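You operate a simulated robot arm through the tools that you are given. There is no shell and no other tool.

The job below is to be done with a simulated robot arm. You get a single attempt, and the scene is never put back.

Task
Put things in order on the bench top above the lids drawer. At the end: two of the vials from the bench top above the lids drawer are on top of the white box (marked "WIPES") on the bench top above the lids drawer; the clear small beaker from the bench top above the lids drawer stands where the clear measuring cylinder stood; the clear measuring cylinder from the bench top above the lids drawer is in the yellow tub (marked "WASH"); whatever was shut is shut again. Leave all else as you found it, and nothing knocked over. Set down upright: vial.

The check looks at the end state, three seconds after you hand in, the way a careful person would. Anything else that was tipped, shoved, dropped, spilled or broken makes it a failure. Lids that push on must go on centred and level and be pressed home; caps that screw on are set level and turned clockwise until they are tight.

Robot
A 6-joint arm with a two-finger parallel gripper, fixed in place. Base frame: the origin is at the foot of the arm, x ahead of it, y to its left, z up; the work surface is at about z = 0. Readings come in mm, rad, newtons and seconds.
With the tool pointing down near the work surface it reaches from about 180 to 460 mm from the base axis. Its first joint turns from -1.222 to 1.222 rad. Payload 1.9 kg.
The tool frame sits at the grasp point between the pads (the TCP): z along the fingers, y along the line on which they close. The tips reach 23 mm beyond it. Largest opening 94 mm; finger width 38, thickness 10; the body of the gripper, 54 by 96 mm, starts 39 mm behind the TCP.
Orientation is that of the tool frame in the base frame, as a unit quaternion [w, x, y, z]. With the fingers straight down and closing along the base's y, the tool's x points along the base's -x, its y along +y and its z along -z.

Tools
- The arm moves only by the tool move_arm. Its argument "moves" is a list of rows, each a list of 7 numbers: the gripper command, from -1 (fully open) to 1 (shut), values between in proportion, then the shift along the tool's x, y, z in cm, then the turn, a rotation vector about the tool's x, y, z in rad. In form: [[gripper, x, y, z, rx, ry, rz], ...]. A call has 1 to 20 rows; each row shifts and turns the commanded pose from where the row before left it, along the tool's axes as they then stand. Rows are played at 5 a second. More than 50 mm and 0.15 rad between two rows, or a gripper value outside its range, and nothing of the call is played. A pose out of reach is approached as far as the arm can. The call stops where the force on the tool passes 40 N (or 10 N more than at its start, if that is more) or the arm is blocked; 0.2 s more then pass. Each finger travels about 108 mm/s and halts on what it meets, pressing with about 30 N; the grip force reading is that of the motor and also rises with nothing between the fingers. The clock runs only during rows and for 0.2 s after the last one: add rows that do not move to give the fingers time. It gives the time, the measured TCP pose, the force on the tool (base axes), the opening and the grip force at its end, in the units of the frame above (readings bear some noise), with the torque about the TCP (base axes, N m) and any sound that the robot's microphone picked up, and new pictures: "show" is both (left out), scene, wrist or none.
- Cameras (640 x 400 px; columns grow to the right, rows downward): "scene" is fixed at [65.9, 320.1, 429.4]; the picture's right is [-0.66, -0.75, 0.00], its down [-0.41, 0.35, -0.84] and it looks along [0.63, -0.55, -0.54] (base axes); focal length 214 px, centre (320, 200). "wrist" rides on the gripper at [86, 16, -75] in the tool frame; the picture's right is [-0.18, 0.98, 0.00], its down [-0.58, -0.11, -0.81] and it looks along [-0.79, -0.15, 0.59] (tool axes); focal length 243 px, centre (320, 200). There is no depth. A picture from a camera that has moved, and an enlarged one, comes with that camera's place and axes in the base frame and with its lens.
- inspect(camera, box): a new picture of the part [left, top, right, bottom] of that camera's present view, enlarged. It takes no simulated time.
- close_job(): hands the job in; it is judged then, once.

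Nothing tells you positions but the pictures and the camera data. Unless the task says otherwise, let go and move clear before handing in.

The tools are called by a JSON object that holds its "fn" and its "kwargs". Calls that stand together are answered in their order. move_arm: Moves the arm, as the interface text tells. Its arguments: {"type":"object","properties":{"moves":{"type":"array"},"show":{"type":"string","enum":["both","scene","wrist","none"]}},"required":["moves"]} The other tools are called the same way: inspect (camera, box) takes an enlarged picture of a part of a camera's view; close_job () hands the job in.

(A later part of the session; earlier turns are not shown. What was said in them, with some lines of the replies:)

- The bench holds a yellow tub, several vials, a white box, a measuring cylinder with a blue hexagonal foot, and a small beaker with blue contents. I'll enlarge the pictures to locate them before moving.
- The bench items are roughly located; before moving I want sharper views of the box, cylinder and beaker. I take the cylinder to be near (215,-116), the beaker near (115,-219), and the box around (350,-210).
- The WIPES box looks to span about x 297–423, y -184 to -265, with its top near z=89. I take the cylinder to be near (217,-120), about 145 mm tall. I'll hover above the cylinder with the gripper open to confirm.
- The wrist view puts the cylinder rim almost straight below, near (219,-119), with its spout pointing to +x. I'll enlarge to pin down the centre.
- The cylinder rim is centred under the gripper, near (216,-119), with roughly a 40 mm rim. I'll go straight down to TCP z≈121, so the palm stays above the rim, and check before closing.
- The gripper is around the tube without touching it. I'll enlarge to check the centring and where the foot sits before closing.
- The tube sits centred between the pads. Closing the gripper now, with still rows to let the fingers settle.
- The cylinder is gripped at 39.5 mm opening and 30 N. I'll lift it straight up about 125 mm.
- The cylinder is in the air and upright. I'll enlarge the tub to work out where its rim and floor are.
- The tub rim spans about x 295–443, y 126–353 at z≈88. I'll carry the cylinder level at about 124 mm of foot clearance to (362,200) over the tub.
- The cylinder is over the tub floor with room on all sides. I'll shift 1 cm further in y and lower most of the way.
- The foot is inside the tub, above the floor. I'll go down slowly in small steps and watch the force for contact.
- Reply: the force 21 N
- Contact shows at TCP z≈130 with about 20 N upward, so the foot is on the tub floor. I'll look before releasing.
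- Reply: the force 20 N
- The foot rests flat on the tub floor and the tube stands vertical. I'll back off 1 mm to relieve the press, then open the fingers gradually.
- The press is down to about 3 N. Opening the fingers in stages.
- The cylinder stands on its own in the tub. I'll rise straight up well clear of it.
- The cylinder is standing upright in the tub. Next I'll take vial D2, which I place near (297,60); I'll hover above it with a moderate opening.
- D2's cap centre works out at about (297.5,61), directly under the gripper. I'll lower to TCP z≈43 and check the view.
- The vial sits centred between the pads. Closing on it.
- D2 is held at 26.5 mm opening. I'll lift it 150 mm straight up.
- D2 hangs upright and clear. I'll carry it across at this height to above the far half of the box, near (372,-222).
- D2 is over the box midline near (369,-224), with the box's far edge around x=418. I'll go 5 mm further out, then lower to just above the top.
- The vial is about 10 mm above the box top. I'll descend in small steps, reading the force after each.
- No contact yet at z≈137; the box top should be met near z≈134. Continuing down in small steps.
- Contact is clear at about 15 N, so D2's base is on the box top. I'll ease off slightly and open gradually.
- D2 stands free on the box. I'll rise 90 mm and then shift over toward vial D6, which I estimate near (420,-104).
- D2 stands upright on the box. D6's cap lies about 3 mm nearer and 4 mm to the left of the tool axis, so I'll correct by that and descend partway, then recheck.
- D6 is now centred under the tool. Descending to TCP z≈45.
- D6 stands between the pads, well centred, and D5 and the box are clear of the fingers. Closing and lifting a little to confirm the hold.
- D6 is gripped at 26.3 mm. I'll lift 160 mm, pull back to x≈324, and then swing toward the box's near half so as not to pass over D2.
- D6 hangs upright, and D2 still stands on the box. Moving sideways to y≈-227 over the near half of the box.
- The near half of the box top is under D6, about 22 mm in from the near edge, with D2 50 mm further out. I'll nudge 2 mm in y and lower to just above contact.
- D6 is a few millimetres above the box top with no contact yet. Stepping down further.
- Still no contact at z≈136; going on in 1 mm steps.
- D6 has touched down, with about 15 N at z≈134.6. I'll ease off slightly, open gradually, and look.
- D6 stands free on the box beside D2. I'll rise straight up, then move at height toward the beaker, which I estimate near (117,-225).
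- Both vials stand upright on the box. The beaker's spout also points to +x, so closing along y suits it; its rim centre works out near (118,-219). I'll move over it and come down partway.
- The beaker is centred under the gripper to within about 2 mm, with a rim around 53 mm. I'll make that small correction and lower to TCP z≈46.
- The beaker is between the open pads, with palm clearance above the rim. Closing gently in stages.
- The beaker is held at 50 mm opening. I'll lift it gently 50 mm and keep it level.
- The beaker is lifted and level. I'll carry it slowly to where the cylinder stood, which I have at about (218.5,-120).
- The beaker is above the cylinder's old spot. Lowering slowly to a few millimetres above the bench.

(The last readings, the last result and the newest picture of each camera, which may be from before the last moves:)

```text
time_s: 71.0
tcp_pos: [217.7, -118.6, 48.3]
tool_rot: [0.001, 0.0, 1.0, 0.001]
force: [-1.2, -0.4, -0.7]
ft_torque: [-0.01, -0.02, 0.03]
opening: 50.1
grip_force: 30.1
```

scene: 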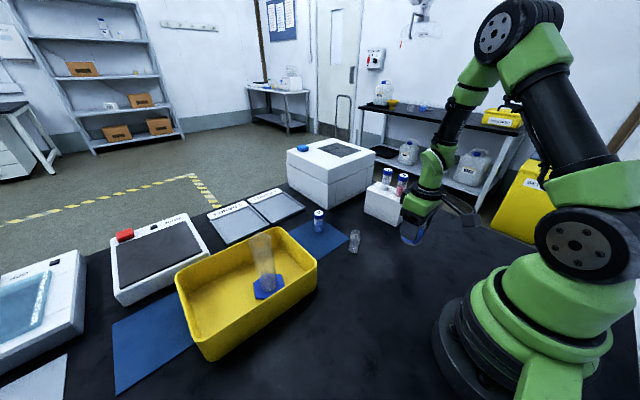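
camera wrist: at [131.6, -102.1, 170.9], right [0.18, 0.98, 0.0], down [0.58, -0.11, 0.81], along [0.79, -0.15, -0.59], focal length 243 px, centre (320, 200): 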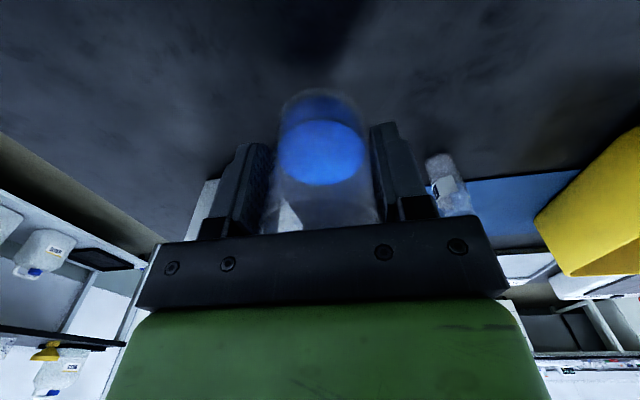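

No contact yet at z≈48.5; bench contact should come near z≈46.5. Stepping down by about 1 mm at a time.

{"fn": "move_arm", "kwargs": {"moves": [[1, 0, 0, 0.1, 0, 0, 0], [1, 0, 0, 0, 0, 0, 0]], "show": "none"}}

{"fn": "move_arm", "kwargs": {"moves": [[1, 0, 0, 0.08, 0, 0, 0], [1, 0, 0, 0, 0, 0, 0]], "show": "none"}}

```text
time_s: 71.6
tcp_pos: [219.0, -119.8, 48.0]
tool_rot: [0.001, 0.0, 1.0, 0.001]
force: [0.5, -1.1, -0.4]
ft_torque: [0.02, 0.0, 0.01]
opening: 50.1
grip_force: 29.8
```

```text
time_s: 72.2
tcp_pos: [218.1, -118.7, 48.1]
tool_rot: [0.001, 0.001, 1.0, 0.001]
force: [-0.1, 0.5, -0.5]
ft_torque: [0.02, -0.03, -0.02]
opening: 50.3
grip_force: 29.7
```

{"fn": "move_arm", "kwargs": {"moves": [[1, 0, 0, 0.08, 0, 0, 0], [1, 0, 0, 0, 0, 0, 0]], "show": "none"}}

```text
time_s: 72.8
tcp_pos: [218.9, -118.4, 46.8]
tool_rot: [0.001, 0.0, 1.0, 0.001]
force: [0.0, 0.2, -0.4]
ft_torque: [0.05, 0.02, -0.01]
opening: 49.9
grip_force: 30.0
```

Still free at z≈46.8; another small step should bring contact.

{"fn": "move_arm", "kwargs": {"moves": [[1, 0, 0, 0.08, 0, 0, 0], [1, 0, 0, 0, 0, 0, 0]], "show": "none"}}

```text
time_s: 73.4
tcp_pos: [218.5, -118.8, 47.4]
tool_rot: [0.001, 0.0, 1.0, 0.001]
force: [-0.7, 1.0, 6.2]
ft_torque: [-0.03, 0.02, -0.01]
opening: 50.1
grip_force: 29.6
```

Contact is about 6 N, so the beaker is on the bench. Opening the fingers gradually.

{"fn": "move_arm", "kwargs": {"moves": [[-0.1, 0, 0, 0, 0, 0, 0], [-0.16, 0, 0, 0, 0, 0, 0], [-0.3, 0, 0, 0, 0, 0, 0], [-0.5, 0, 0, 0, 0, 0, 0], [-0.8, 0, 0, 0, 0, 0, 0], [-0.95, 0, 0, 0, 0, 0, 0], [-0.95, 0, 0, 0, 0, 0, 0]], "show": "both"}}

```text
time_s: 75.0
tcp_pos: [219.3, -120.0, 46.2]
tool_rot: [0.002, 0.0, 1.0, 0.001]
force: [-0.4, 0.2, 0.3]
ft_torque: [-0.03, -0.01, -0.03]
opening: 91.9
grip_force: 0.1
camera wrist: at [131.8, -102.4, 120.7], right [0.18, 0.98, 0.0], down [0.58, -0.11, 0.81], along [0.79, -0.15, -0.59], focal length 243 px, centre (320, 200)
```

scene: 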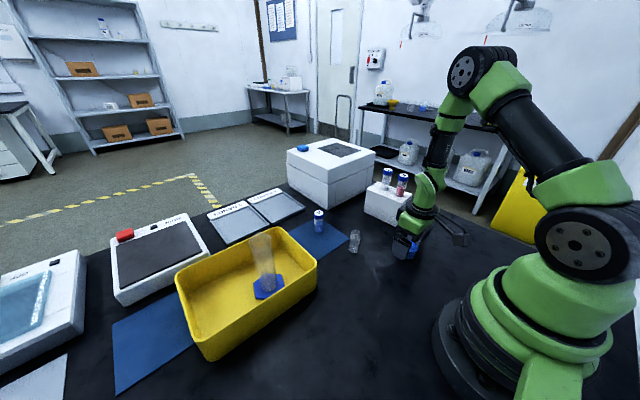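
wrist: 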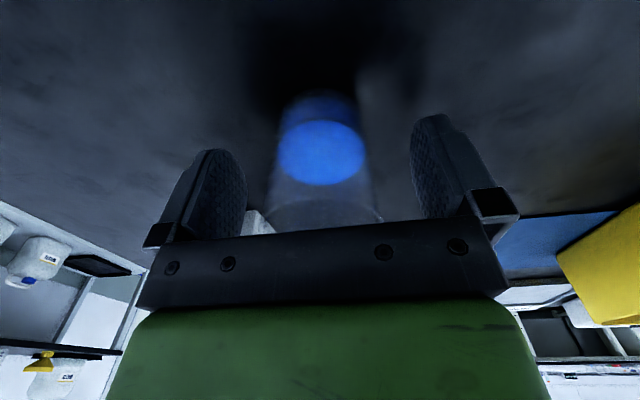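

The beaker stands free between the open fingers. I'll rise straight up well clear of it.

{"fn": "move_arm", "kwargs": {"moves": [[-0.95, 0, 0, -0.5, 0, 0, 0], [-0.95, 0, 0, -1.5, 0, 0, 0], [-0.95, 0, 0, -2.0, 0, 0, 0], [-0.95, 0, 0, -2.5, 0, 0, 0], [-0.95, 0, 0, -2.5, 0, 0, 0], [-0.95, 0, 0, -2.5, 0, 0, 0], [-0.95, 0, 0, -2.5, 0, 0, 0], [-0.95, 0, 0, -2.5, 0, 0, 0], [-0.95, 0, 0, -2.5, 0, 0, 0], [-0.95, 0, 0, -2.5, 0, 0, 0], [-0.95, 0, 0, -2.5, 0, 0, 0], [-0.95, 0, 0, 0, 0, 0, 0]], "show": "both"}}

{"fn": "inspect", "kwargs": {"camera": "scene", "box": [280, 160, 500, 300]}}

{"fn": "inspect", "kwargs": {"camera": "wrist", "box": [220, 0, 420, 125]}}

{"fn": "inspect", "kwargs": {"camera": "scene", "box": [100, 180, 360, 380]}}

```text
time_s: 77.6
tcp_pos: [216.2, -117.7, 287.3]
tool_rot: [0.0, 0.0, 1.0, 0.001]
force: [0.0, 0.3, -0.1]
ft_torque: [-0.03, -0.02, -0.02]
opening: 92.0
grip_force: 0.1
camera wrist: at [130.5, -102.0, 360.7], right [0.18, 0.98, 0.0], down [0.58, -0.11, 0.81], along [0.79, -0.15, -0.59], focal length 243 px, centre (320, 200)
```

scene: 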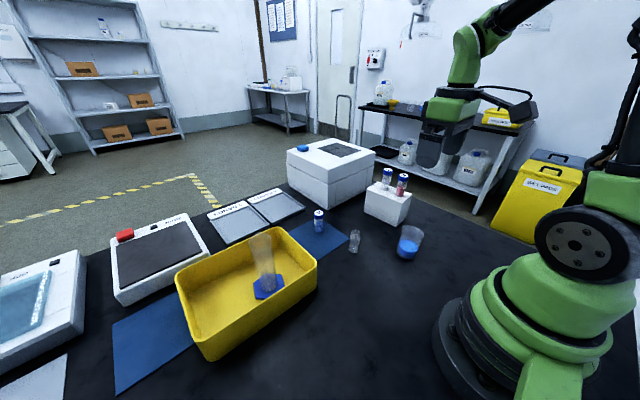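
wrist: 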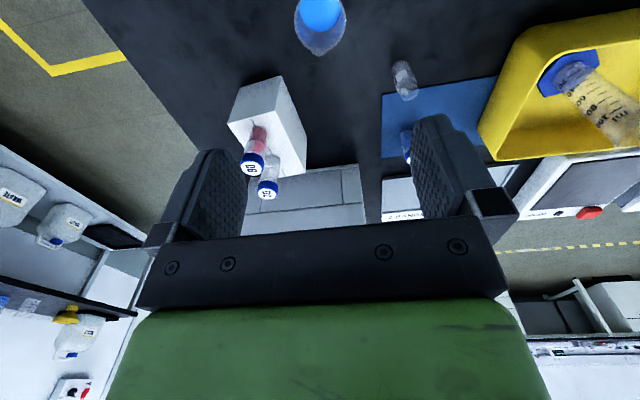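

```text
2.86 times, centred on (390, 230) of scene
camera zoom: at [65.8, 320.1, 429.4], right [-0.66, -0.75, 0.0], down [-0.41, 0.35, -0.84], along [0.63, -0.55, -0.54], focal length 613 px, centre (120, 114)
```

zoom: 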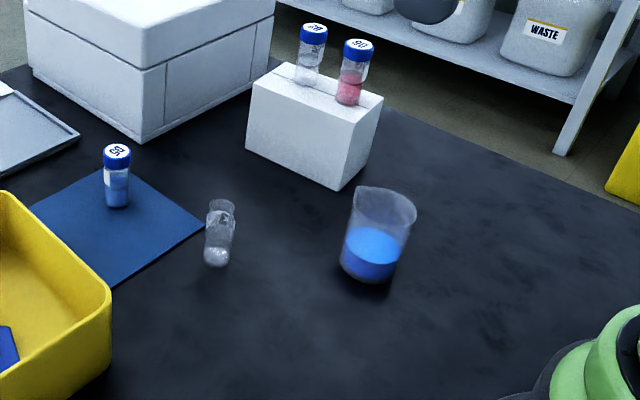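

```text
3.20 times, centred on (320, 62) of wrist
camera zoom: at [130.5, -102.0, 360.7], right [0.18, 0.98, 0.0], down [0.58, -0.11, 0.81], along [0.79, -0.15, -0.59], focal length 776 px, centre (320, 640)
```

zoom: 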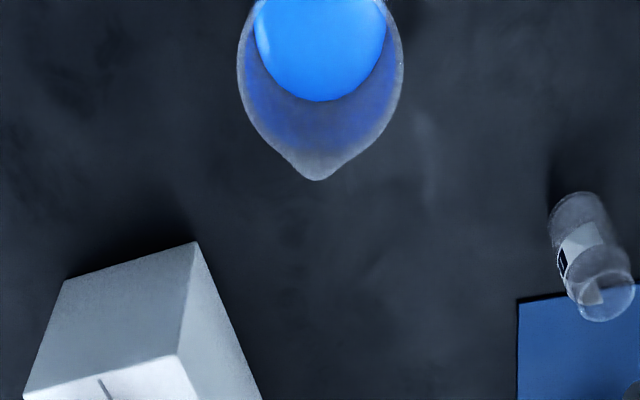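

```text
2.00 times, centred on (230, 280) of scene
camera zoom: at [65.8, 320.1, 429.4], right [-0.66, -0.75, 0.0], down [-0.41, 0.35, -0.84], along [0.63, -0.55, -0.54], focal length 429 px, centre (500, 40)
```

zoom: 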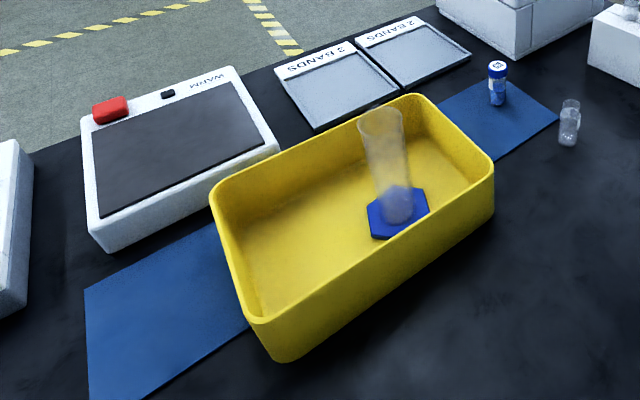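

From the pictures:
- **Vials:** D2 and D6 stand upright on the slotted white box.
- **Cylinder:** it stands in the yellow tub.
- **Beaker:** it stands where the cylinder was.
- **Everything else:** D3, D5, the box and the tub are where they started, and I opened nothing that would need shutting.

I never saw the "WIPES" or "WASH" labels themselves. I went by the only small white box with a slot and the only yellow tub on the bench. The gripper is open and well clear, so I'm handing in.

{"fn": "close_job", "kwargs": {}}

```text
The job is handed in.
```

I've handed the job in, and in the last pictures everything was in place and standing. I haven't had the check's result.

- **Vials:** D2 and D6 stand upright on the white box.
- **Cylinder:** the measuring cylinder stands upright in the yellow tub.
- **Beaker:** the small beaker stands where the cylinder stood, within a few millimetres by my estimate, with its blue liquid still in it.
- **Everything else:** the other two vials (D3 and D5), the box and the tub look unmoved. I opened nothing, so nothing needed shutting. D3 had no cap at the start, and I left it that way.

I never saw the "WIPES" or "WASH" labels. I took the small white box with a slot in its top as the wipes box, and the only yellow tub on the bench as the wash tub.
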